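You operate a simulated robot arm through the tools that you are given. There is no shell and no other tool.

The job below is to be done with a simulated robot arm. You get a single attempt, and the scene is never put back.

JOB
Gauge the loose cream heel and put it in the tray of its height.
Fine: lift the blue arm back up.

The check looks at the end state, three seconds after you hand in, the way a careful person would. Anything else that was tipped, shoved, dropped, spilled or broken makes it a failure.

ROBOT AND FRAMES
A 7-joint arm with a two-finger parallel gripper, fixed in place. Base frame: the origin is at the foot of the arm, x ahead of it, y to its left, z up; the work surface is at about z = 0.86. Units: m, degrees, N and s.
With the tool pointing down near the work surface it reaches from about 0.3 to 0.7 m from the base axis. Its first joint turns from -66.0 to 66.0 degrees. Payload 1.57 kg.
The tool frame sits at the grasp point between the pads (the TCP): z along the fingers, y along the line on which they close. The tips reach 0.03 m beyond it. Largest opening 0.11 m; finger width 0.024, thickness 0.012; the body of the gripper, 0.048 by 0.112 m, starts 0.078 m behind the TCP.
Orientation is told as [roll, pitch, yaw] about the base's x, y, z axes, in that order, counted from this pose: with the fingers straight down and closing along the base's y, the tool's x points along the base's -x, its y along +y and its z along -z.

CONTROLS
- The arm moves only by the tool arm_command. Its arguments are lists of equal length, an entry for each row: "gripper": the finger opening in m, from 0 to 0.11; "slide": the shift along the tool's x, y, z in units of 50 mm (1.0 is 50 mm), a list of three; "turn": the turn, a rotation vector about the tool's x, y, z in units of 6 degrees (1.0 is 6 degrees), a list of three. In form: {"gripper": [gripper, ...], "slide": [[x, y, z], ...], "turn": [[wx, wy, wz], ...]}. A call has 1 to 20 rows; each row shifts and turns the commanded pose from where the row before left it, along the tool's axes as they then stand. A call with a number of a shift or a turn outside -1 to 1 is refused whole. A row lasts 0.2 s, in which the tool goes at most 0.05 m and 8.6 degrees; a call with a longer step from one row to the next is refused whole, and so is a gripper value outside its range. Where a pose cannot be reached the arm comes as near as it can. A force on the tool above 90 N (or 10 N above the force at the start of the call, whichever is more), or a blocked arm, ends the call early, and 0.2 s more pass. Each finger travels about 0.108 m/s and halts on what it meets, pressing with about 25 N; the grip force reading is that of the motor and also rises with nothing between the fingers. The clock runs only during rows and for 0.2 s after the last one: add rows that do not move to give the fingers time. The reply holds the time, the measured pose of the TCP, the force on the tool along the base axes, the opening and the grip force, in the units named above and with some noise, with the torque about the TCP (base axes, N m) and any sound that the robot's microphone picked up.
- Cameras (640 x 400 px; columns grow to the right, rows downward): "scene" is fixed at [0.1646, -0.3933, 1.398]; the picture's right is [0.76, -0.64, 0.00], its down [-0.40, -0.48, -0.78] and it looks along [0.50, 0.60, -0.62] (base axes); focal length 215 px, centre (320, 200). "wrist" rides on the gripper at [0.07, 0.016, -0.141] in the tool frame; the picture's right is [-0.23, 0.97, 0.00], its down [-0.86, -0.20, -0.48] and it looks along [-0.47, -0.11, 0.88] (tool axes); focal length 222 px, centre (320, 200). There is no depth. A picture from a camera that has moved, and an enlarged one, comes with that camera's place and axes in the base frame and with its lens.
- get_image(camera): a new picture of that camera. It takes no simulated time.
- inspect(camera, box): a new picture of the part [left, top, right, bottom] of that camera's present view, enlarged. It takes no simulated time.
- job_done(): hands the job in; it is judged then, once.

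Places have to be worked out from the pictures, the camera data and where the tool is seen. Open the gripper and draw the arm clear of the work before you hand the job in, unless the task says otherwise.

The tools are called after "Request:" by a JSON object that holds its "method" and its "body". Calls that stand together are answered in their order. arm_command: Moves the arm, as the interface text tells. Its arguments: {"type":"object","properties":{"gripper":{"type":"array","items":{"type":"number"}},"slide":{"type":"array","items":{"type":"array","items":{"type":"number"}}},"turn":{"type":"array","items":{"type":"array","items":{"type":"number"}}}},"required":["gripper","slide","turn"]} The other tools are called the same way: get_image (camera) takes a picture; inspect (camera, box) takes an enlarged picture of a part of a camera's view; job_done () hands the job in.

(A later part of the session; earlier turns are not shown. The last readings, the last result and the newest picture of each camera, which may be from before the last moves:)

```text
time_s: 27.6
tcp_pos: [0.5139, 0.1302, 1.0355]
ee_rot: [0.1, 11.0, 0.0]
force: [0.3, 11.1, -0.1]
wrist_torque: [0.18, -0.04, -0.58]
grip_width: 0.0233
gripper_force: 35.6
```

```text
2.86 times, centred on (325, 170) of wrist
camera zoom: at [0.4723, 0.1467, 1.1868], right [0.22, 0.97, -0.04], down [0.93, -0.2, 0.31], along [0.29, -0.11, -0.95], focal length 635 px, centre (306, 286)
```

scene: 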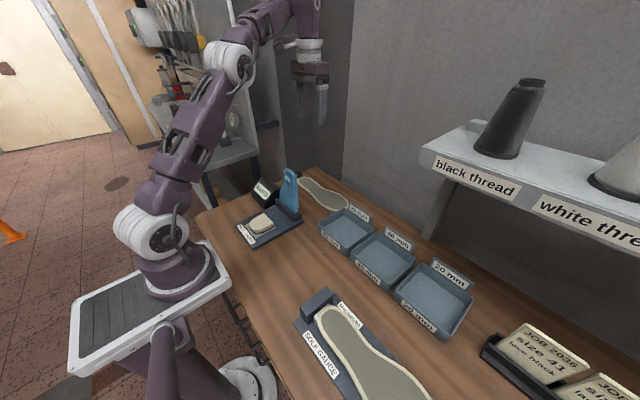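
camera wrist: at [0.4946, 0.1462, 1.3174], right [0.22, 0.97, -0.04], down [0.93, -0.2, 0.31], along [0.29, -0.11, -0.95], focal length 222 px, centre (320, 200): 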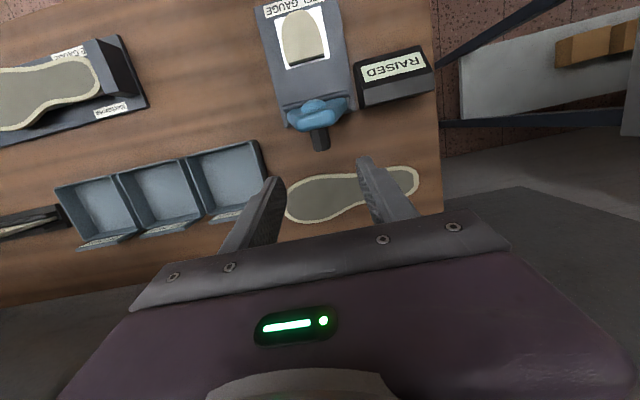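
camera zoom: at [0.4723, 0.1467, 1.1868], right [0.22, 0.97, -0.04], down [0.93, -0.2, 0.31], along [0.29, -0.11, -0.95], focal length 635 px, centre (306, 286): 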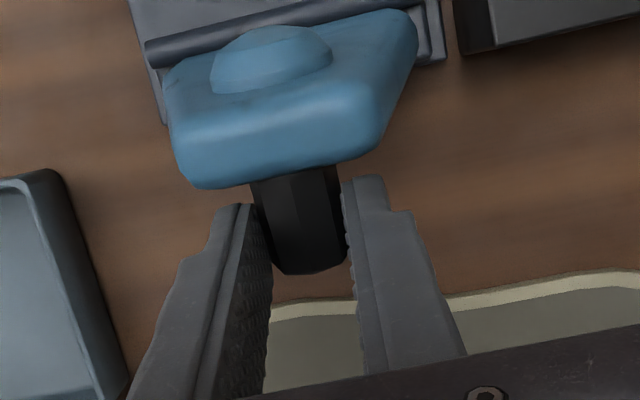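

The handle is held (23 mm). There's an 11 N sideways force, so I'll shift 1.5 mm in +y to relax it, then start down the arc with the first 12° in small steps and check the forces.

Request:
{"method": "arm_command", "body": {"gripper": [0.012, 0.012, 0.012, 0.012, 0.012, 0.012, 0.012], "slide": [[0, 0.03, 0], [0, 0, 0], [0.131, 0, -0.0375], [0.133, 0, -0.0304], [0.134, 0, -0.0237], [0.135, 0, -0.0164], [0, 0, 0]], "turn": [[0, 0, 0], [0, 0, 0], [0, 0, 0], [0, 0, 0], [0, 0, 0], [0, 0, 0], [0, 0, 0]]}}

Request:
{"method": "inspect", "body": {"camera": "scene", "box": [230, 140, 330, 240]}}

Request:
{"method": "inspect", "body": {"camera": "wrist", "box": [230, 20, 430, 240]}}

```text
time_s: 29.2
tcp_pos: [0.4862, 0.1307, 1.047]
ee_rot: [0.1, 11.0, 0.1]
force: [5.5, -3.6, -8.8]
wrist_torque: [-0.1, -1.06, 0.31]
grip_width: 0.0233
gripper_force: 35.2
```

```text
4.00 times, centred on (280, 190) of scene
camera zoom: at [0.1648, -0.3934, 1.398], right [0.76, -0.64, 0.0], down [-0.4, -0.48, -0.78], along [0.5, 0.6, -0.62], focal length 859 px, centre (480, 240)
```

zoom: 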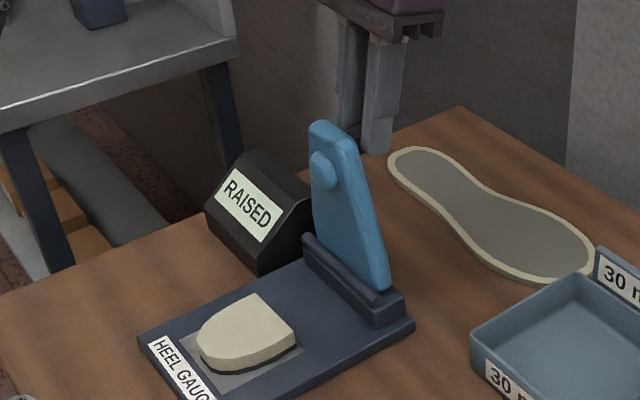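

```text
1.82 times, centred on (330, 130) of wrist
camera zoom: at [0.4447, 0.1472, 1.1986], right [0.22, 0.97, -0.04], down [0.93, -0.2, 0.31], along [0.29, -0.11, -0.95], focal length 404 px, centre (302, 327)
```

zoom: 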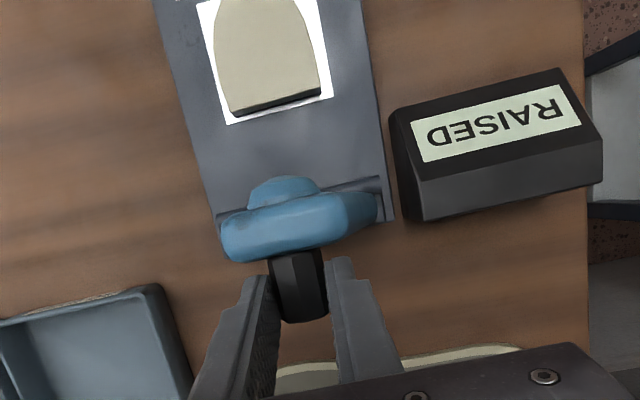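

The arm follows well and is about vertical now, with small forces. I'll continue 20° further along the arc.

Request:
{"method": "arm_command", "body": {"gripper": [0.012, 0.012, 0.012, 0.012, 0.012, 0.012], "slide": [[0.181, 0, -0.006], [0.1815, 0, 0.005], [0.181, 0, 0.0164], [0.1795, 0, 0.028], [0.1772, 0, 0.0394], [0, 0, 0]], "turn": [[0, 0, 0], [0, 0, 0], [0, 0, 0], [0, 0, 0], [0, 0, 0], [0, 0, 0]]}}

Request:
{"method": "inspect", "body": {"camera": "scene", "box": [230, 140, 330, 240]}}

Request:
{"method": "inspect", "body": {"camera": "wrist", "box": [230, 20, 430, 240]}}

```text
time_s: 30.6
tcp_pos: [0.4427, 0.1307, 1.0523]
ee_rot: [-0.1, 11.1, 0.0]
force: [4.2, -6.2, 1.4]
wrist_torque: [-0.39, -0.56, 0.49]
grip_width: 0.0231
gripper_force: 34.9
```

```text
4.00 times, centred on (280, 190) of scene
camera zoom: at [0.1646, -0.3935, 1.3979], right [0.76, -0.64, 0.0], down [-0.4, -0.48, -0.78], along [0.5, 0.6, -0.62], focal length 859 px, centre (480, 240)
```

zoom: 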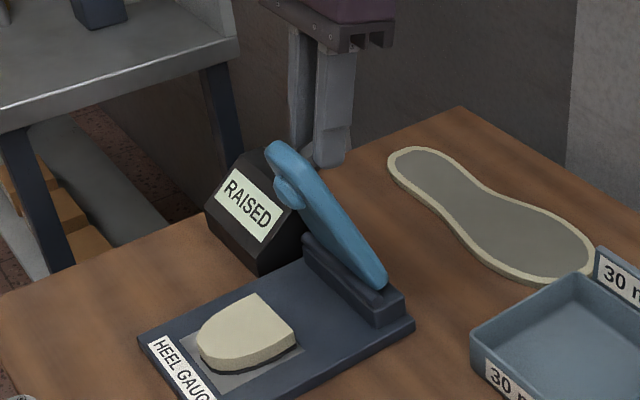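

```text
1.82 times, centred on (330, 130) of wrist
camera zoom: at [0.4011, 0.1474, 1.2048], right [0.22, 0.97, -0.05], down [0.93, -0.2, 0.31], along [0.29, -0.11, -0.95], focal length 404 px, centre (302, 327)
```

zoom: 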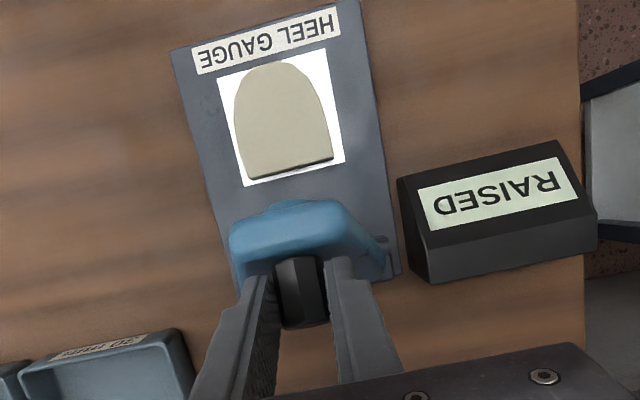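

Smooth so far, at about 69°. Continuing another 20° along the arc with a 0.5 mm y correction.

Request:
{"method": "arm_command", "body": {"gripper": [0.012, 0.012, 0.012, 0.012, 0.012, 0.012], "slide": [[0.174, -0.01, 0.0517], [0.17, 0, 0.0637], [0.1651, 0, 0.0754], [0.1594, 0, 0.0867], [0.153, 0, 0.0976], [0, 0, 0]], "turn": [[0, 0, 0], [0, 0, 0], [0, 0, 0], [0, 0, 0], [0, 0, 0], [0, 0, 0]]}}

Request:
{"method": "inspect", "body": {"camera": "scene", "box": [230, 140, 330, 240]}}

Request:
{"method": "inspect", "body": {"camera": "wrist", "box": [230, 20, 430, 240]}}

```text
time_s: 32.0
tcp_pos: [0.3987, 0.1309, 1.0426]
ee_rot: [0.1, 11.0, 0.0]
force: [8.9, -9.9, -5.1]
wrist_torque: [-0.41, -0.98, 0.16]
grip_width: 0.023
gripper_force: 35.8
```

```text
4.00 times, centred on (280, 190) of scene
camera zoom: at [0.1648, -0.3937, 1.3979], right [0.76, -0.64, 0.0], down [-0.4, -0.48, -0.78], along [0.5, 0.6, -0.62], focal length 859 px, centre (480, 240)
```

zoom: 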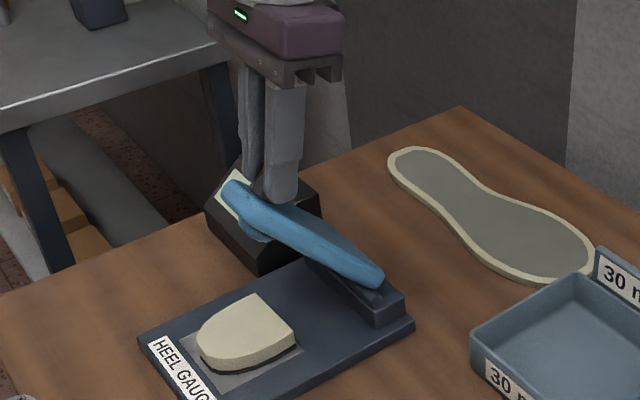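

```text
1.82 times, centred on (330, 130) of wrist
camera zoom: at [0.3568, 0.1472, 1.1927], right [0.22, 0.97, -0.04], down [0.93, -0.2, 0.31], along [0.29, -0.11, -0.95], focal length 404 px, centre (302, 327)
```

zoom: 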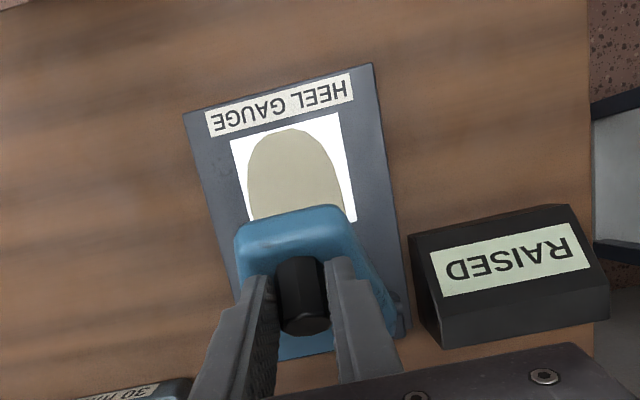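

At about 49° now, with forces under 12 N. Another 20° with a 1 mm y relaxation.

Request:
{"method": "arm_command", "body": {"gripper": [0.012, 0.012, 0.012, 0.012, 0.012, 0.012], "slide": [[0.1458, -0.02, 0.1081], [0.1379, 0, 0.118], [0.1294, 0, 0.1273], [0.1202, 0, 0.136], [0.1104, 0, 0.1441], [0, 0, 0]], "turn": [[0, 0, 0], [0, 0, 0], [0, 0, 0], [0, 0, 0], [0, 0, 0], [0, 0, 0]]}}

Request:
{"method": "inspect", "body": {"camera": "scene", "box": [230, 140, 330, 240]}}

Request:
{"method": "inspect", "body": {"camera": "wrist", "box": [230, 20, 430, 240]}}

```text
time_s: 33.4
tcp_pos: [0.3603, 0.1299, 1.0175]
ee_rot: [0.0, 11.0, 0.0]
force: [5.4, -5.1, 4.8]
wrist_torque: [-0.44, -1.04, 0.14]
grip_width: 0.023
gripper_force: 35.6
```

```text
4.00 times, centred on (280, 190) of scene
camera zoom: at [0.1646, -0.3935, 1.398], right [0.76, -0.64, 0.0], down [-0.4, -0.48, -0.78], along [0.5, 0.6, -0.62], focal length 859 px, centre (480, 240)
```

zoom: 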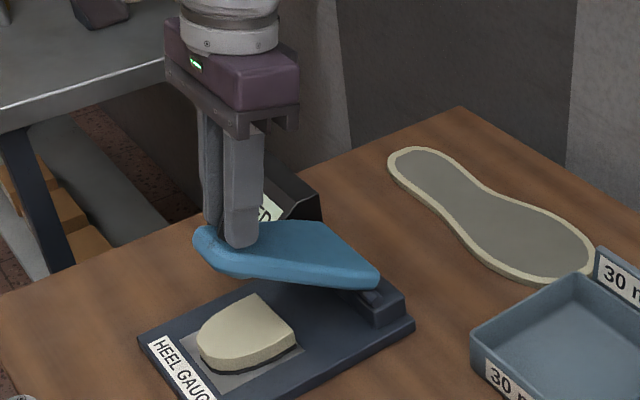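

```text
1.82 times, centred on (330, 130) of wrist
camera zoom: at [0.3188, 0.1471, 1.1688], right [0.22, 0.97, -0.04], down [0.93, -0.2, 0.31], along [0.29, -0.11, -0.95], focal length 404 px, centre (302, 327)
```

zoom: 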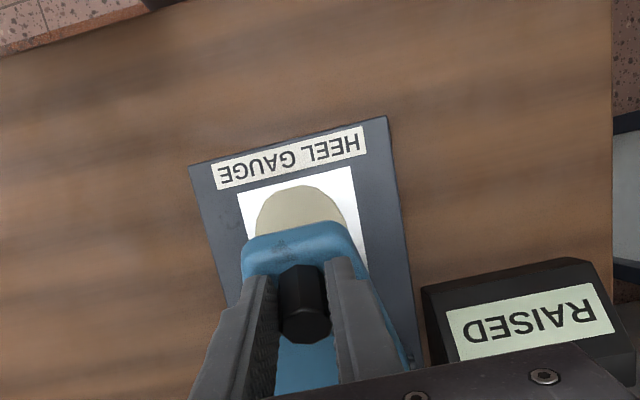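

At about 29°. I'll take 16° more, then creep down the last part.

Request:
{"method": "arm_command", "body": {"gripper": [0.012, 0.012, 0.012, 0.012, 0.012], "slide": [[0.1001, -0.01, 0.1514], [0.0893, 0, 0.158], [0.078, 0, 0.1639], [0.0664, 0, 0.1689], [0, 0, 0]], "turn": [[0, 0, 0], [0, 0, 0], [0, 0, 0], [0, 0, 0], [0, 0, 0]]}}

Request:
{"method": "inspect", "body": {"camera": "scene", "box": [220, 160, 320, 250]}}

Request:
{"method": "inspect", "body": {"camera": "wrist", "box": [230, 20, 430, 240]}}

```text
time_s: 34.6
tcp_pos: [0.3376, 0.1298, 0.9914]
ee_rot: [0.0, 10.9, 0.1]
force: [-7.7, 32.1, 14.1]
wrist_torque: [0.36, -0.73, 0.25]
grip_width: 0.0235
gripper_force: 35.6
```

```text
4.44 times, centred on (270, 205) of scene
camera zoom: at [0.1642, -0.3924, 1.3983], right [0.77, -0.64, 0.0], down [-0.4, -0.48, -0.78], along [0.5, 0.6, -0.62], focal length 954 px, centre (542, 178)
```

zoom: 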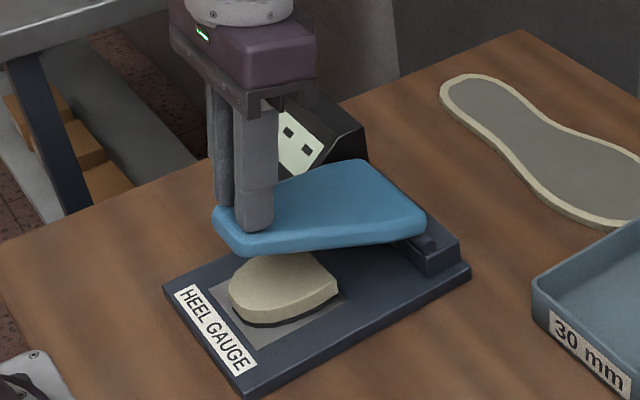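

```text
1.82 times, centred on (330, 130) of wrist
camera zoom: at [0.2958, 0.1466, 1.1418], right [0.22, 0.97, -0.04], down [0.93, -0.2, 0.31], along [0.29, -0.11, -0.95], focal length 404 px, centre (302, 327)
```

zoom: 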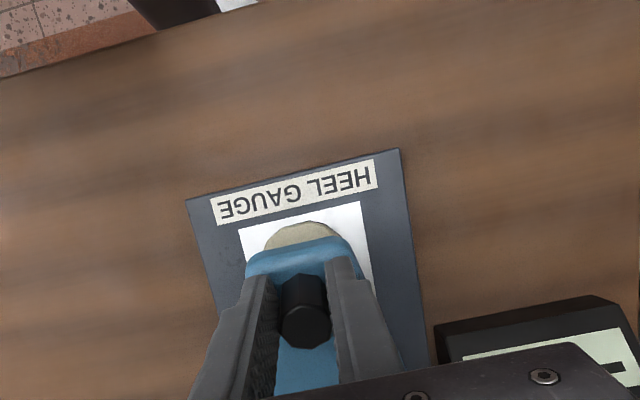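

The side force jumped to +32 N, while the display now shows "--", meaning it's measuring. I'll relax in y by +1 mm and re-read before going on.

Request:
{"method": "arm_command", "body": {"gripper": [0.012, 0.012, 0.012], "slide": [[0, 0.01, 0], [0, 0.01, 0], [0, 0, 0]], "turn": [[0, 0, 0], [0, 0, 0], [0, 0, 0]]}}

Request:
{"method": "inspect", "body": {"camera": "scene", "box": [240, 170, 300, 230]}}

Request:
{"method": "get_image", "body": {"camera": "wrist"}}

```text
time_s: 35.4
tcp_pos: [0.338, 0.1296, 0.9908]
ee_rot: [-0.1, 11.2, 0.0]
force: [-13.4, 34.8, 12.4]
wrist_torque: [0.41, -0.24, 0.31]
grip_width: 0.0234
gripper_force: 35.9
```

```text
6.67 times, centred on (270, 200) of scene
camera zoom: at [0.1641, -0.3924, 1.3984], right [0.77, -0.64, 0.0], down [-0.4, -0.48, -0.78], along [0.5, 0.6, -0.62], focal length 1431 px, centre (653, 200)
```

zoom: 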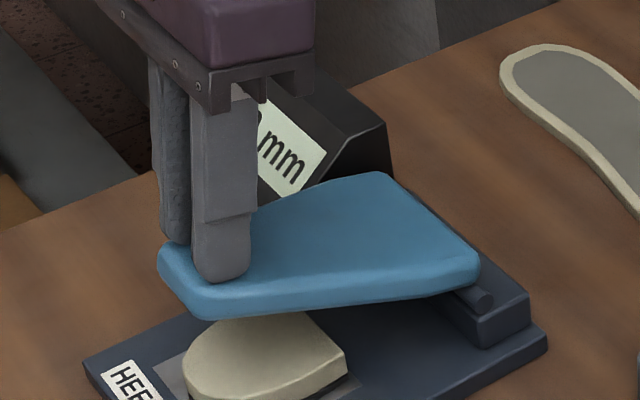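

```text
taken
camera wrist: at [0.2958, 0.147, 1.1411], right [0.22, 0.97, -0.04], down [0.93, -0.2, 0.31], along [0.29, -0.11, -0.95], focal length 222 px, centre (320, 200)
```

wrist: 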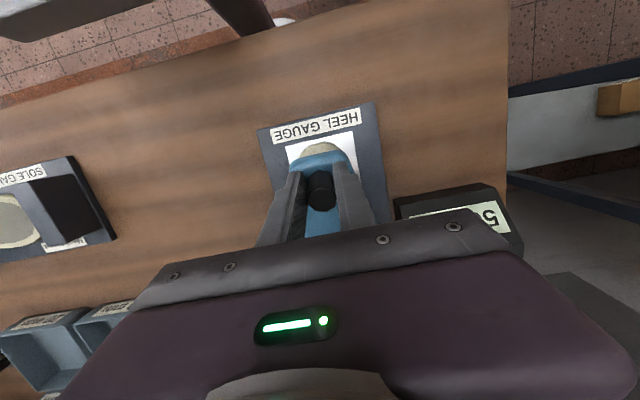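

The display now gives a live number (something like "5? mm" with the foot still above the heel). I'll check that the gauge base hasn't shifted by repeating the same scene crop I took earlier.

Request:
{"method": "inspect", "body": {"camera": "scene", "box": [230, 190, 310, 250]}}

Request:
{"method": "inspect", "body": {"camera": "wrist", "box": [240, 90, 400, 240]}}

```text
6.67 times, centred on (270, 220) of scene
camera zoom: at [0.1641, -0.3924, 1.3984], right [0.77, -0.64, 0.0], down [-0.4, -0.48, -0.78], along [0.5, 0.6, -0.62], focal length 1431 px, centre (653, 67)
```

zoom: 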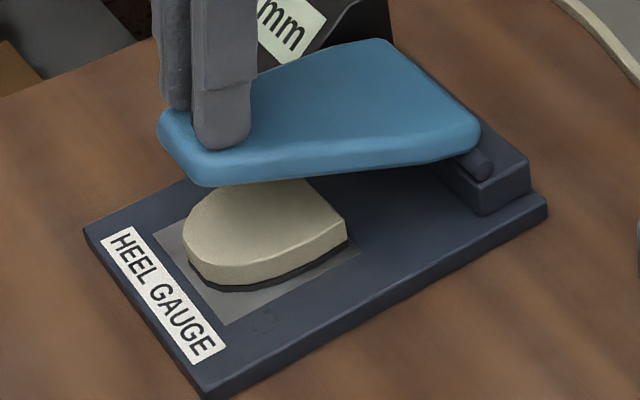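

```text
2.67 times, centred on (320, 165) of wrist
camera zoom: at [0.2958, 0.147, 1.1411], right [0.22, 0.97, -0.04], down [0.93, -0.2, 0.31], along [0.29, -0.11, -0.95], focal length 592 px, centre (320, 293)
```

zoom: 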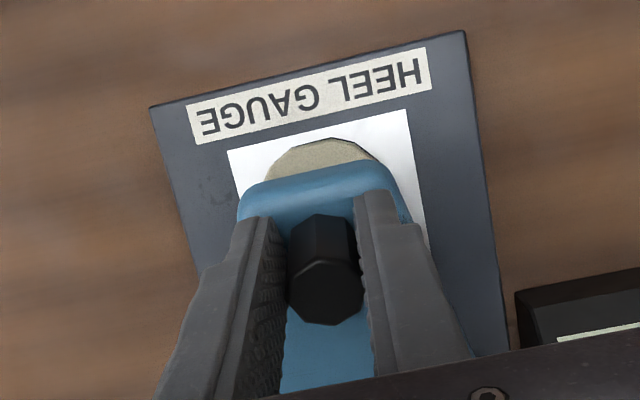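

The gauge base is exactly where it was. To find the source of the side load, I'll look at the whole scene for any other contact of the arm.

Request:
{"method": "get_image", "body": {"camera": "scene"}}

Request:
{"method": "inspect", "body": {"camera": "scene", "box": [60, 60, 300, 300]}}

```text
taken
```

scene: 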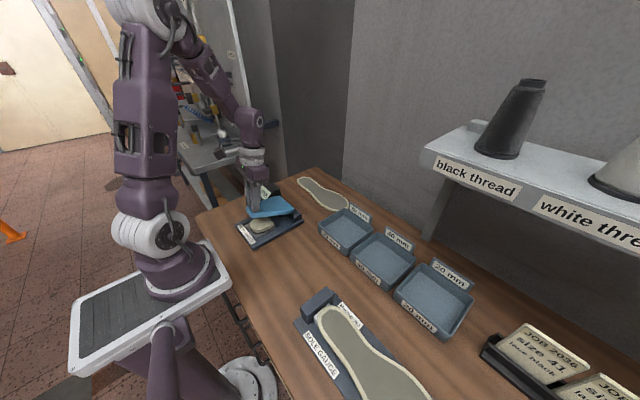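

```text
1.67 times, centred on (180, 180) of scene
camera zoom: at [0.1641, -0.3924, 1.3984], right [0.77, -0.64, 0.0], down [-0.4, -0.48, -0.78], along [0.5, 0.6, -0.62], focal length 358 px, centre (553, 233)
```

zoom: 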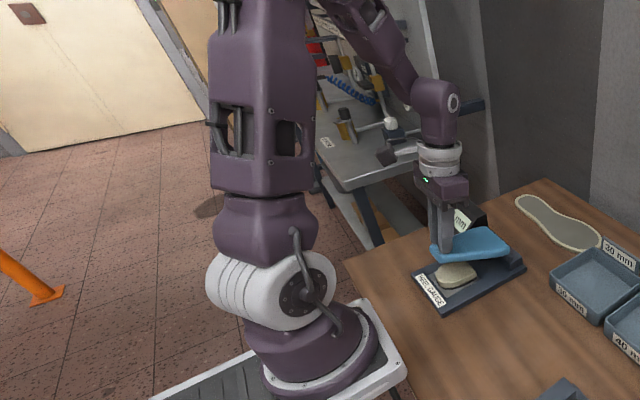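

Nothing else touches the arm; the side load equals the finger force, so the handle is likely bearing on only the +y finger. I'll step the tool further in +y and watch for the force to drop.

Request:
{"method": "arm_command", "body": {"gripper": [0.012, 0.012, 0.012], "slide": [[0, 0.02, 0], [0, 0, 0], [0, 0, 0]], "turn": [[0, 0, 0], [0, 0, 0], [0, 0, 0]]}}

Request:
{"method": "arm_command", "body": {"gripper": [0.012, 0.012, 0.012], "slide": [[0, 0.02, 0], [0, 0, 0], [0, 0, 0]], "turn": [[0, 0, 0], [0, 0, 0], [0, 0, 0]]}}

```text
time_s: 36.2
tcp_pos: [0.3361, 0.1287, 0.9889]
ee_rot: [-0.1, 11.1, -0.1]
force: [-13.6, 15.8, 8.4]
wrist_torque: [0.92, 0.2, -0.19]
grip_width: 0.0233
gripper_force: 35.9
```

```text
time_s: 37.0
tcp_pos: [0.3377, 0.1302, 0.9892]
ee_rot: [-0.2, 11.2, -0.1]
force: [-16.7, -7.7, 12.7]
wrist_torque: [0.32, -0.07, -0.23]
grip_width: 0.023
gripper_force: 36.1
```

The side load is now nearly balanced, confirming it. The remaining force is radial, so I'll add 1 mm outward and take 6° more.

Request:
{"method": "arm_command", "body": {"gripper": [0.012, 0.012, 0.012, 0.012], "slide": [[0.019, -0.004, -0.0065], [0.042, 0, 0.1295], [0.0351, 0, 0.1315], [0, 0, 0]], "turn": [[0, 0, 0], [0, 0, 0], [0, 0, 0], [0, 0, 0]]}}

Request:
{"method": "inspect", "body": {"camera": "scene", "box": [230, 180, 310, 250]}}

Request:
{"method": "inspect", "body": {"camera": "wrist", "box": [240, 90, 400, 240]}}

```text
time_s: 38.0
tcp_pos: [0.3334, 0.1311, 0.9768]
ee_rot: [0.0, 10.8, 0.0]
force: [16.6, -36.7, 0.2]
wrist_torque: [-0.32, -1.27, -0.11]
grip_width: 0.0236
gripper_force: 36.2
```

```text
5.71 times, centred on (270, 215) of scene
camera zoom: at [0.165, -0.3944, 1.3977], right [0.76, -0.64, 0.0], down [-0.4, -0.48, -0.78], along [0.5, 0.6, -0.62], focal length 1227 px, centre (606, 114)
```

zoom: 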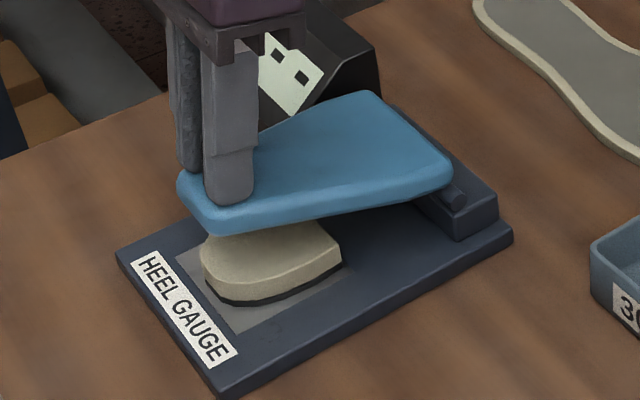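

```text
2.67 times, centred on (320, 165) of wrist
camera zoom: at [0.2899, 0.1472, 1.1286], right [0.22, 0.97, -0.04], down [0.93, -0.2, 0.31], along [0.29, -0.11, -0.95], focal length 592 px, centre (320, 293)
```

zoom: 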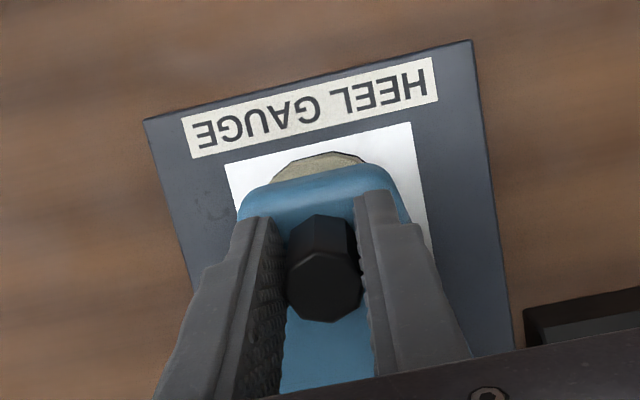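

The side load has flipped to -37 N, and the radial force is slightly outward. I'll shift back in y by 1.3 mm and inward 0.5 mm, then re-read.

Request:
{"method": "arm_command", "body": {"gripper": [0.012, 0.012, 0.012], "slide": [[-0.01, -0.026, 0.003], [0, 0, 0], [0, 0, 0]], "turn": [[0, 0, 0], [0, 0, 0], [0, 0, 0]]}}

```text
time_s: 38.8
tcp_pos: [0.3332, 0.1304, 0.9773]
ee_rot: [0.0, 10.9, 0.1]
force: [17.2, -25.1, -1.7]
wrist_torque: [-1.04, -1.11, 0.15]
grip_width: 0.0234
gripper_force: 35.7
```

Still -25 N in y and +17 N in x; another 1 mm in -y and about 0.6 mm in +x.

Request:
{"method": "arm_command", "body": {"gripper": [0.012, 0.012, 0.012], "slide": [[-0.012, -0.02, 0], [0, 0, 0], [0, 0, 0]], "turn": [[0, 0, 0], [0, 0, 0], [0, 0, 0]]}}

```text
time_s: 39.6
tcp_pos: [0.3316, 0.1302, 0.9771]
ee_rot: [0.2, 10.9, 0.2]
force: [9.1, 0.0, 3.0]
wrist_torque: [-0.61, -1.1, 0.27]
grip_width: 0.0232
gripper_force: 35.2
```

Balanced now. Two more small rows, 4° down, then check.

Request:
{"method": "arm_command", "body": {"gripper": [0.012, 0.012, 0.012, 0.012], "slide": [[0.0181, 0, 0.089], [0.0181, 0, 0.089], [0, 0, 0], [0, 0, 0]], "turn": [[0, 0, 0], [0, 0, 0], [0, 0, 0], [0, 0, 0]]}}

Request:
{"method": "inspect", "body": {"camera": "scene", "box": [230, 180, 310, 250]}}

Request:
{"method": "get_image", "body": {"camera": "wrist"}}

```text
time_s: 40.6
tcp_pos: [0.3279, 0.1301, 0.9686]
ee_rot: [0.0, 11.1, 0.0]
force: [-3.8, 13.5, 5.8]
wrist_torque: [-0.14, -0.54, 0.03]
grip_width: 0.0231
gripper_force: 36.0
```

```text
5.71 times, centred on (270, 215) of scene
camera zoom: at [0.1644, -0.393, 1.3982], right [0.77, -0.64, 0.0], down [-0.4, -0.48, -0.78], along [0.5, 0.6, -0.62], focal length 1227 px, centre (606, 114)
```

zoom: 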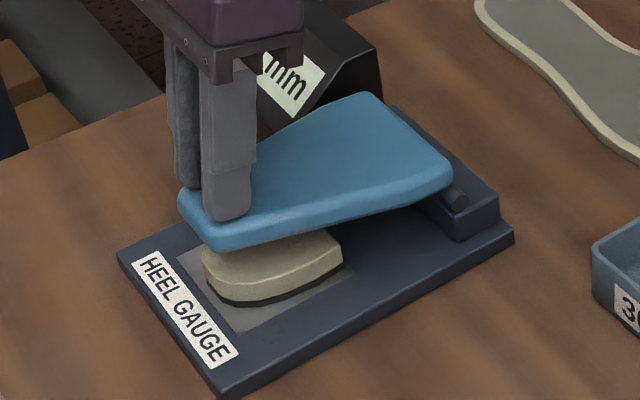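

```text
taken
camera wrist: at [0.2865, 0.1471, 1.1198], right [0.22, 0.97, -0.04], down [0.93, -0.2, 0.31], along [0.29, -0.11, -0.95], focal length 222 px, centre (320, 200)
```

wrist: 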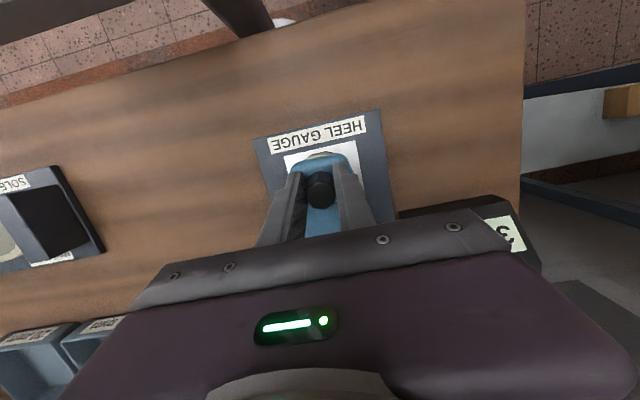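

The display now shows a number beginning with 3. I'll continue in 2° steps, watching the vertical force for contact with the heel.

Request:
{"method": "arm_command", "body": {"gripper": [0.012, 0.012, 0.012, 0.012], "slide": [[0.007, 0.01, 0.045], [0.007, 0, 0.045], [0, 0, 0], [0, 0, 0]], "turn": [[0, 0, 0], [0, 0, 0], [0, 0, 0], [0, 0, 0]]}}

Request:
{"method": "inspect", "body": {"camera": "wrist", "box": [460, 190, 560, 290]}}

Request:
{"method": "inspect", "body": {"camera": "scene", "box": [230, 180, 310, 250]}}

```text
time_s: 41.6
tcp_pos: [0.3275, 0.1304, 0.9646]
ee_rot: [0.0, 11.0, 0.0]
force: [-1.1, 1.9, 6.7]
wrist_torque: [0.6, -0.8, -0.11]
grip_width: 0.0231
gripper_force: 35.4
```

```text
4.00 times, centred on (510, 240) of wrist
camera zoom: at [0.2852, 0.1471, 1.1158], right [0.22, 0.97, -0.04], down [0.93, -0.2, 0.31], along [0.29, -0.11, -0.95], focal length 888 px, centre (-440, 40)
```

zoom: 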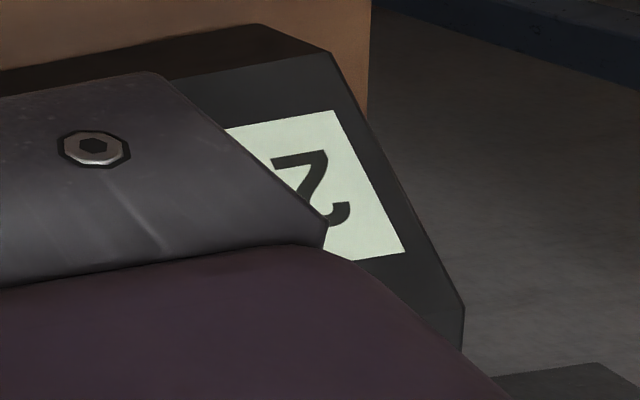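

```text
5.71 times, centred on (270, 215) of scene
camera zoom: at [0.1644, -0.3933, 1.398], right [0.76, -0.64, 0.0], down [-0.4, -0.48, -0.78], along [0.5, 0.6, -0.62], focal length 1227 px, centre (606, 114)
```

zoom: 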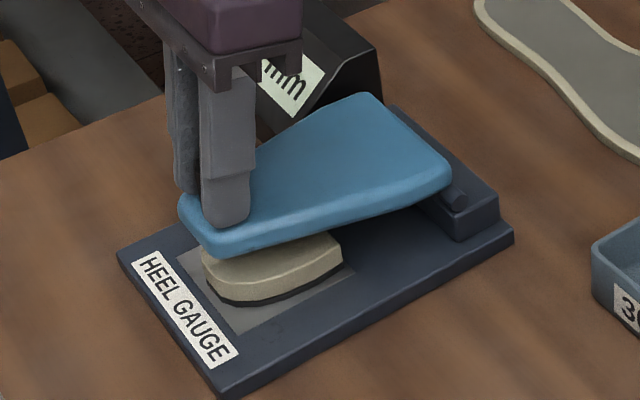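

Now it starts with 2. Lowering another 1–2° in small steps.

Request:
{"method": "arm_command", "body": {"gripper": [0.012, 0.012, 0.012], "slide": [[0.005, 0, 0.045], [0, 0, 0], [0, 0, 0]], "turn": [[0, 0, 0], [0, 0, 0], [0, 0, 0]]}}

Request:
{"method": "arm_command", "body": {"gripper": [0.012, 0.012, 0.012], "slide": [[0.005, 0, 0.03], [0, 0, 0], [0, 0, 0]], "turn": [[0, 0, 0], [0, 0, 0], [0, 0, 0]]}}

Request:
{"method": "inspect", "body": {"camera": "scene", "box": [230, 180, 310, 250]}}

```text
time_s: 42.4
tcp_pos: [0.3259, 0.1296, 0.9623]
ee_rot: [0.1, 10.9, 0.1]
force: [0.0, 9.3, 7.4]
wrist_torque: [-0.29, -0.94, 0.13]
grip_width: 0.0233
gripper_force: 35.8
```

```text
time_s: 43.2
tcp_pos: [0.3265, 0.1299, 0.9621]
ee_rot: [0.1, 11.0, 0.0]
force: [3.9, 11.9, 7.4]
wrist_torque: [-0.27, -1.1, 0.13]
grip_width: 0.0231
gripper_force: 35.0
```

```text
5.71 times, centred on (270, 215) of scene
camera zoom: at [0.1646, -0.393, 1.3981], right [0.76, -0.64, 0.0], down [-0.4, -0.48, -0.78], along [0.5, 0.6, -0.62], focal length 1227 px, centre (606, 114)
```

zoom: 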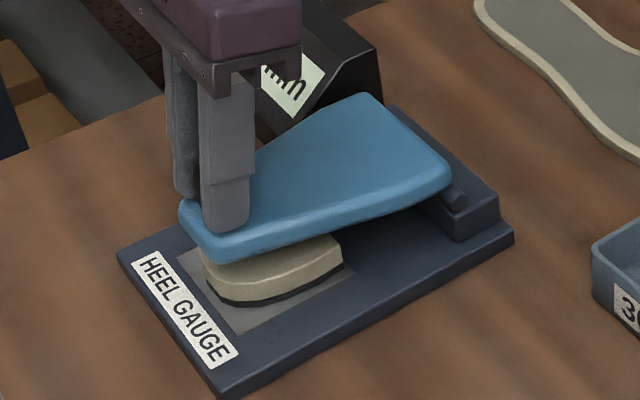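

The foot is within a couple of mm of the heel. I'll open slowly to let the arm rest on it.

Request:
{"method": "arm_command", "body": {"gripper": [0.02, 0.024, 0.028, 0.035, 0.045, 0.05, 0.05, 0.05], "slide": [[0, 0, 0], [0, 0, 0], [0, 0, 0], [0, 0, 0], [0, 0, 0], [0, 0, 0], [0, 0, 0], [0, 0, 0]], "turn": [[0, 0, 0], [0, 0, 0], [0, 0, 0], [0, 0, 0], [0, 0, 0], [0, 0, 0], [0, 0, 0], [0, 0, 0]]}}

Request:
{"method": "inspect", "body": {"camera": "scene", "box": [230, 180, 310, 250]}}

Request:
{"method": "inspect", "body": {"camera": "wrist", "box": [240, 90, 400, 240]}}

```text
time_s: 45.0
tcp_pos: [0.3268, 0.1289, 0.9617]
ee_rot: [0.0, 10.9, 0.0]
force: [-0.5, -0.2, 0.5]
wrist_torque: [0.02, 0.01, 0.02]
grip_width: 0.0499
gripper_force: 0.0
```

```text
5.71 times, centred on (270, 215) of scene
camera zoom: at [0.1646, -0.3933, 1.398], right [0.76, -0.64, 0.0], down [-0.4, -0.48, -0.78], along [0.5, 0.6, -0.62], focal length 1227 px, centre (606, 114)
```

zoom: 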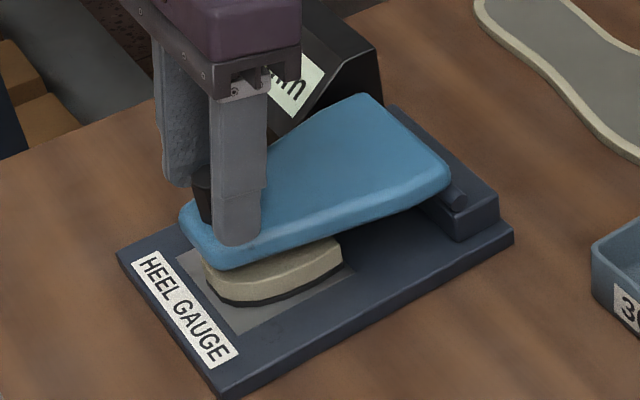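

```text
2.67 times, centred on (320, 165) of wrist
camera zoom: at [0.2839, 0.1466, 1.1127], right [0.22, 0.97, -0.04], down [0.93, -0.2, 0.31], along [0.29, -0.11, -0.95], focal length 592 px, centre (320, 293)
```

zoom: 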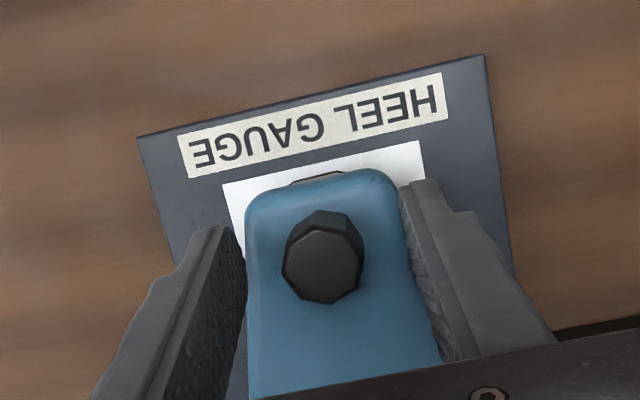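

Released with no forces; the arm rests on the heel. I'll back straight up to uncover the display and read it.

Request:
{"method": "arm_command", "body": {"gripper": [0.05, 0.05, 0.05, 0.05, 0.05, 0.05, 0.05, 0.05], "slide": [[0.0382, 0, -0.1963], [0.0763, 0, -0.3926], [0.1145, 0, -0.589], [0.1526, 0, -0.785], [0.1526, 0, -0.785], [0.1526, 0, -0.785], [0.1145, 0, -0.589], [0, 0, 0]], "turn": [[0, 0, 0], [0, 0, 0], [0, 0, 0], [0, 0, 0], [0, 0, 0], [0, 0, 0], [0, 0, 0], [0, 0, 0]]}}

Request:
{"method": "inspect", "body": {"camera": "scene", "box": [230, 170, 310, 250]}}

Request:
{"method": "get_image", "body": {"camera": "wrist"}}

```text
time_s: 46.8
tcp_pos: [0.3252, 0.1289, 1.1733]
ee_rot: [0.1, 10.9, 0.0]
force: [0.6, -1.2, 0.6]
wrist_torque: [-0.01, -0.05, 0.02]
grip_width: 0.05
gripper_force: 0.1
```

```text
5.00 times, centred on (270, 210) of scene
camera zoom: at [0.1646, -0.3933, 1.398], right [0.76, -0.64, 0.0], down [-0.4, -0.48, -0.78], along [0.5, 0.6, -0.62], focal length 1073 px, centre (570, 150)
```

zoom: 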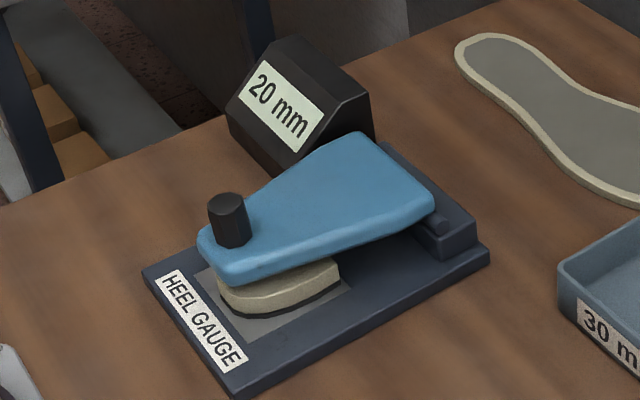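

```text
taken
camera wrist: at [0.2833, 0.1465, 1.3242], right [0.22, 0.97, -0.04], down [0.93, -0.2, 0.31], along [0.29, -0.11, -0.95], focal length 222 px, centre (320, 200)
```

wrist: 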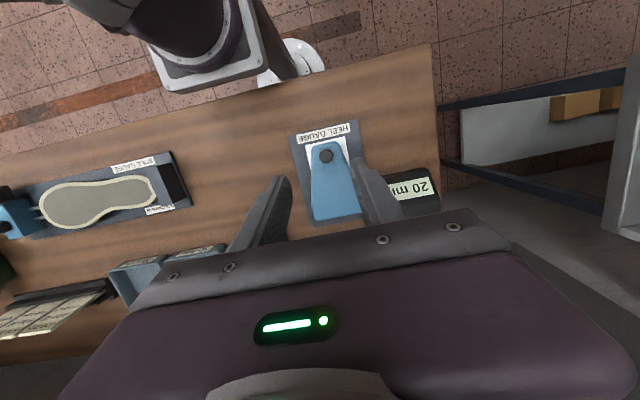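

The display reads 20 mm. Next I have to raise the blue arm again, so I'll measure the handle position relative to the tool from here.

Request:
{"method": "inspect", "body": {"camera": "wrist", "box": [285, 115, 375, 205]}}

Request:
{"method": "inspect", "body": {"camera": "scene", "box": [250, 200, 290, 240]}}

```text
4.44 times, centred on (330, 160) of wrist
camera zoom: at [0.2833, 0.1465, 1.3242], right [0.22, 0.97, -0.04], down [0.93, -0.2, 0.31], along [0.29, -0.11, -0.95], focal length 987 px, centre (276, 378)
```

zoom: 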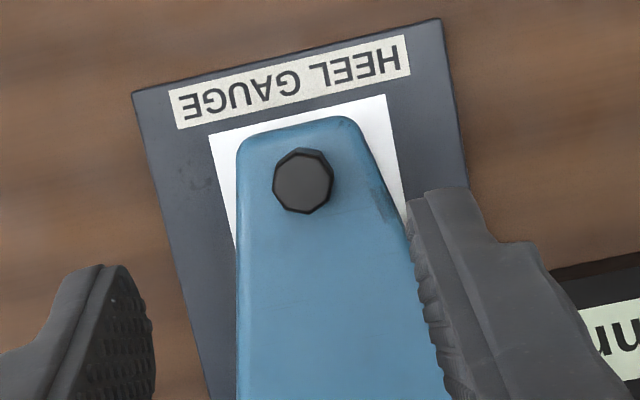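

```text
10.00 times, centred on (270, 220) of scene
camera zoom: at [0.1646, -0.3933, 1.398], right [0.76, -0.64, 0.0], down [-0.4, -0.48, -0.78], along [0.5, 0.6, -0.62], focal length 2147 px, centre (820, 0)
```

zoom: 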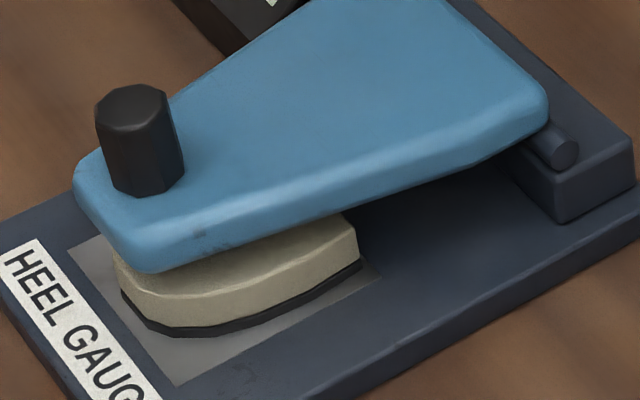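

The handle is centred on the tool in y. I'll go straight down to the same place where I released it (1.5 mm lower, tips still about 7 mm above the arm's surface) and close on it.

Request:
{"method": "arm_command", "body": {"gripper": [0.05, 0.05, 0.05, 0.05, 0.05, 0.05, 0.05, 0.05], "slide": [[-0.1526, 0, 0.785], [-0.1526, 0, 0.785], [-0.1526, 0, 0.785], [-0.1526, 0, 0.785], [-0.1145, 0, 0.589], [-0.0435, 0, 0.2238], [-0.0382, 0, 0.1963], [0, 0, 0]], "turn": [[0, 0, 0], [0, 0, 0], [0, 0, 0], [0, 0, 0], [0, 0, 0], [0, 0, 0], [0, 0, 0], [0, 0, 0]]}}

Request:
{"method": "inspect", "body": {"camera": "scene", "box": [230, 180, 310, 250]}}

Request:
{"method": "inspect", "body": {"camera": "wrist", "box": [240, 90, 400, 240]}}

```text
time_s: 48.6
tcp_pos: [0.325, 0.128, 0.9583]
ee_rot: [0.0, 11.0, 0.0]
force: [0.4, -0.9, 0.5]
wrist_torque: [-0.01, -0.01, 0.04]
grip_width: 0.0499
gripper_force: 0.1
```

```text
5.71 times, centred on (270, 215) of scene
camera zoom: at [0.1646, -0.3933, 1.398], right [0.76, -0.64, 0.0], down [-0.4, -0.48, -0.78], along [0.5, 0.6, -0.62], focal length 1227 px, centre (606, 114)
```

zoom: 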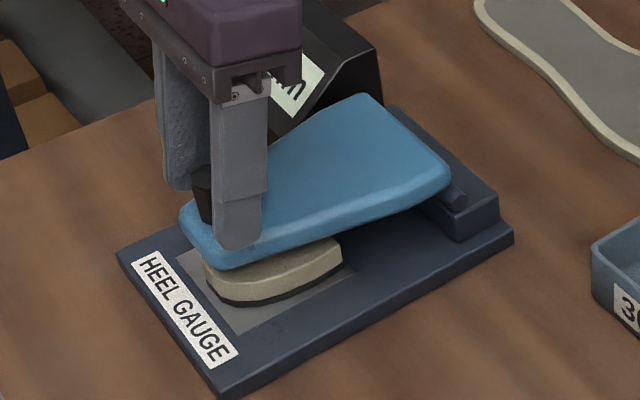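

```text
2.67 times, centred on (320, 165) of wrist
camera zoom: at [0.2835, 0.146, 1.1106], right [0.22, 0.97, -0.04], down [0.93, -0.2, 0.31], along [0.29, -0.11, -0.95], focal length 592 px, centre (320, 293)
```

zoom: 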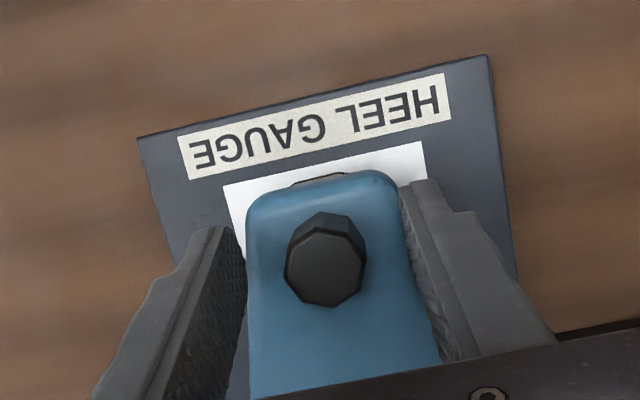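

The pads straddle the handle evenly. I'll close on it.

Request:
{"method": "arm_command", "body": {"gripper": [0.04, 0.03, 0.024, 0.018, 0.016, 0.016], "slide": [[0, 0, 0], [0, 0, 0], [0, 0, 0], [0, 0, 0], [0, 0, 0], [0, 0, 0]], "turn": [[0, 0, 0], [0, 0, 0], [0, 0, 0], [0, 0, 0], [0, 0, 0], [0, 0, 0]]}}

```text
time_s: 50.0
tcp_pos: [0.3258, 0.1295, 0.9591]
ee_rot: [0.1, 11.0, 0.1]
force: [-1.4, 9.5, 0.6]
wrist_torque: [0.19, -0.06, 0.01]
grip_width: 0.0252
gripper_force: 5.1
```

The grip is still light (5 N) with the handle on the +y finger, so I'll shift +0.6 mm in y and close a bit more.

Request:
{"method": "arm_command", "body": {"gripper": [0.014, 0.012, 0.012, 0.012], "slide": [[0, 0.012, 0], [0, 0, 0], [0, 0, 0], [0, 0, 0]], "turn": [[0, 0, 0], [0, 0, 0], [0, 0, 0], [0, 0, 0]]}}

```text
time_s: 51.0
tcp_pos: [0.3253, 0.1313, 0.9602]
ee_rot: [0.0, 11.0, 0.0]
force: [0.1, 15.7, 6.2]
wrist_torque: [-0.1, -0.15, 0.03]
grip_width: 0.0232
gripper_force: 35.4
```

Grip is firm now (35 N). I'll nudge +0.5 mm in y and begin lifting along the reversed arc, the first ~8° slowly.

Request:
{"method": "arm_command", "body": {"gripper": [0.012, 0.012, 0.012, 0.012, 0.012, 0.012, 0.012], "slide": [[0, 0.01, 0], [-0.005, 0, -0.03], [-0.005, 0, -0.045], [-0.014, 0, -0.09], [-0.0181, 0, -0.089], [-0.0181, 0, -0.089], [0, 0, 0]], "turn": [[0, 0, 0], [0, 0, 0], [0, 0, 0], [0, 0, 0], [0, 0, 0], [0, 0, 0], [0, 0, 0]]}}

Request:
{"method": "inspect", "body": {"camera": "scene", "box": [230, 180, 310, 250]}}

Request:
{"method": "inspect", "body": {"camera": "wrist", "box": [240, 90, 400, 240]}}

```text
time_s: 52.6
tcp_pos: [0.33, 0.1298, 0.9757]
ee_rot: [-0.1, 11.2, 0.0]
force: [-8.1, -3.0, -5.7]
wrist_torque: [0.37, 1.11, -0.01]
grip_width: 0.0234
gripper_force: 35.9
```

```text
5.71 times, centred on (270, 215) of scene
camera zoom: at [0.1644, -0.3934, 1.398], right [0.76, -0.64, 0.0], down [-0.4, -0.48, -0.78], along [0.5, 0.6, -0.62], focal length 1227 px, centre (606, 114)
```

zoom: 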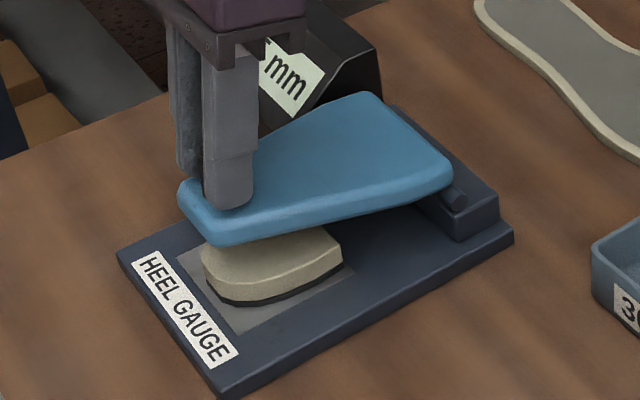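

```text
2.67 times, centred on (320, 165) of wrist
camera zoom: at [0.2895, 0.1474, 1.1267], right [0.22, 0.97, -0.05], down [0.93, -0.2, 0.3], along [0.29, -0.11, -0.95], focal length 592 px, centre (320, 293)
```

zoom: 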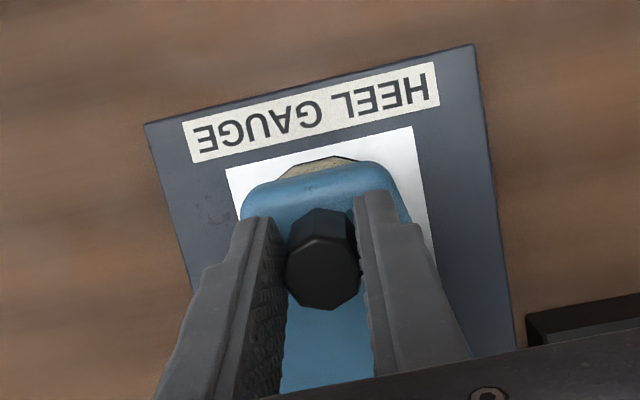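

Lifting works with balanced forces. Another 14° along the arc.

Request:
{"method": "arm_command", "body": {"gripper": [0.012, 0.012, 0.012, 0.012, 0.012], "slide": [[-0.0351, 0, -0.1315], [-0.042, 0, -0.1295], [-0.0664, 0, -0.1689], [-0.078, 0, -0.1639], [0, 0, 0]], "turn": [[0, 0, 0], [0, 0, 0], [0, 0, 0], [0, 0, 0], [0, 0, 0]]}}

Request:
{"method": "inspect", "body": {"camera": "scene", "box": [230, 160, 330, 250]}}

```text
time_s: 53.8
tcp_pos: [0.3492, 0.1294, 1.0039]
ee_rot: [-0.2, 11.0, 0.0]
force: [-4.6, -20.6, -6.5]
wrist_torque: [-0.11, 1.04, -0.08]
grip_width: 0.0232
gripper_force: 35.2
```

```text
4.44 times, centred on (280, 205) of scene
camera zoom: at [0.1646, -0.3939, 1.3979], right [0.76, -0.64, 0.0], down [-0.4, -0.48, -0.78], along [0.5, 0.6, -0.62], focal length 954 px, centre (498, 178)
```

zoom: 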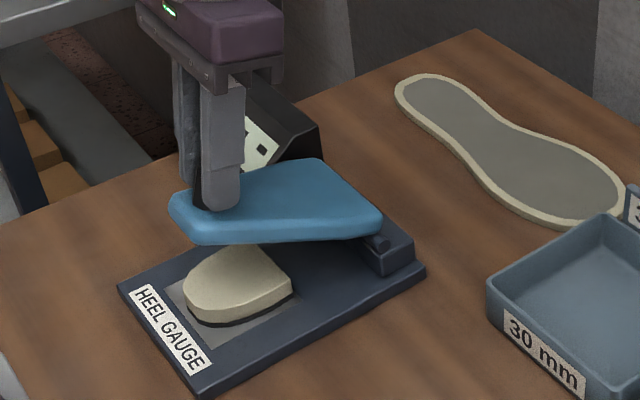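

Going well at about 21°; the side force is -20 N, so I'll ease 0.7 mm in -y and continue 16°.

Request:
{"method": "arm_command", "body": {"gripper": [0.012, 0.012, 0.012, 0.012, 0.012, 0.012], "slide": [[0, -0.014, 0], [-0.0893, 0, -0.158], [-0.1001, 0, -0.1514], [-0.1104, 0, -0.1441], [-0.1202, 0, -0.136], [0, 0, 0]], "turn": [[0, 0, 0], [0, 0, 0], [0, 0, 0], [0, 0, 0], [0, 0, 0], [0, 0, 0]]}}

Request:
{"method": "inspect", "body": {"camera": "scene", "box": [230, 160, 330, 250]}}

```text
time_s: 55.2
tcp_pos: [0.3746, 0.1308, 1.0281]
ee_rot: [0.0, 11.0, 0.0]
force: [-6.8, -4.4, -4.5]
wrist_torque: [-0.39, 1.15, 0.18]
grip_width: 0.0231
gripper_force: 35.1
```

```text
4.44 times, centred on (280, 205) of scene
camera zoom: at [0.1645, -0.3934, 1.398], right [0.77, -0.64, 0.0], down [-0.4, -0.48, -0.78], along [0.5, 0.6, -0.62], focal length 954 px, centre (498, 178)
```

zoom: 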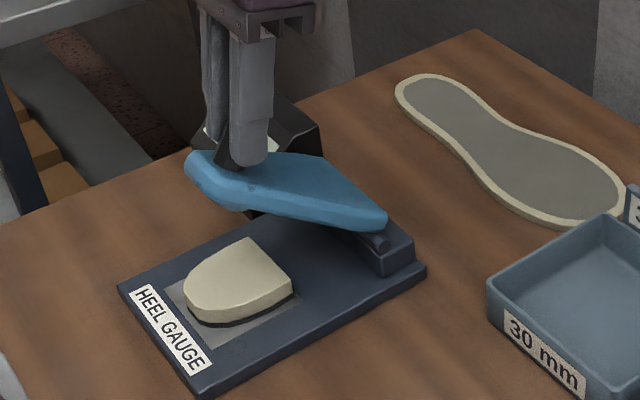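

Smooth, at about 37°. Another 20°.

Request:
{"method": "arm_command", "body": {"gripper": [0.012, 0.012, 0.012, 0.012, 0.012, 0.012], "slide": [[-0.1294, -0.004, -0.1273], [-0.1379, 0, -0.118], [-0.1458, 0, -0.1081], [-0.153, 0, -0.0976], [-0.1594, 0, -0.0867], [0, 0, 0]], "turn": [[0, 0, 0], [0, 0, 0], [0, 0, 0], [0, 0, 0], [0, 0, 0], [0, 0, 0]]}}

Request:
{"method": "inspect", "body": {"camera": "scene", "box": [230, 140, 330, 240]}}

Request:
{"method": "inspect", "body": {"camera": "wrist", "box": [230, 20, 430, 240]}}

```text
time_s: 56.6
tcp_pos: [0.4145, 0.1305, 1.0472]
ee_rot: [-0.1, 11.1, 0.0]
force: [-9.6, -5.8, 4.0]
wrist_torque: [-0.35, 1.22, 0.19]
grip_width: 0.0233
gripper_force: 35.7
```

```text
4.00 times, centred on (280, 190) of scene
camera zoom: at [0.1643, -0.3936, 1.398], right [0.76, -0.64, 0.0], down [-0.4, -0.48, -0.78], along [0.5, 0.6, -0.62], focal length 859 px, centre (480, 240)
```

zoom: 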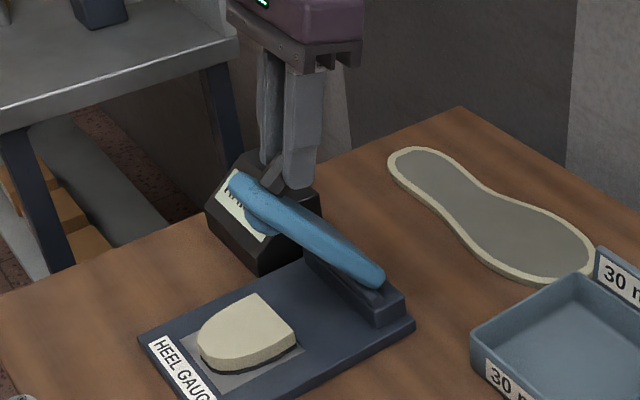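

```text
1.82 times, centred on (330, 130) of wrist
camera zoom: at [0.3729, 0.1472, 1.1987], right [0.22, 0.97, -0.04], down [0.93, -0.2, 0.31], along [0.29, -0.11, -0.95], focal length 404 px, centre (302, 327)
```

zoom: 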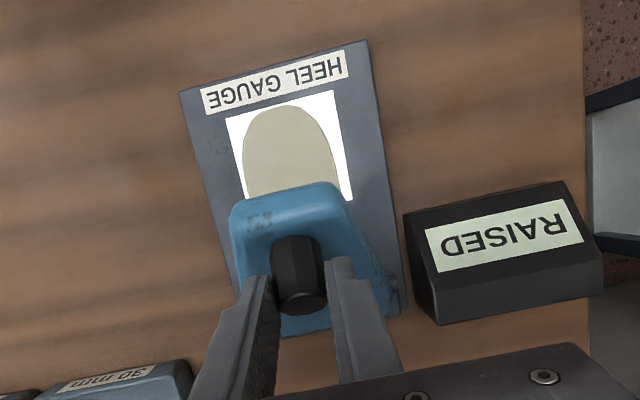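

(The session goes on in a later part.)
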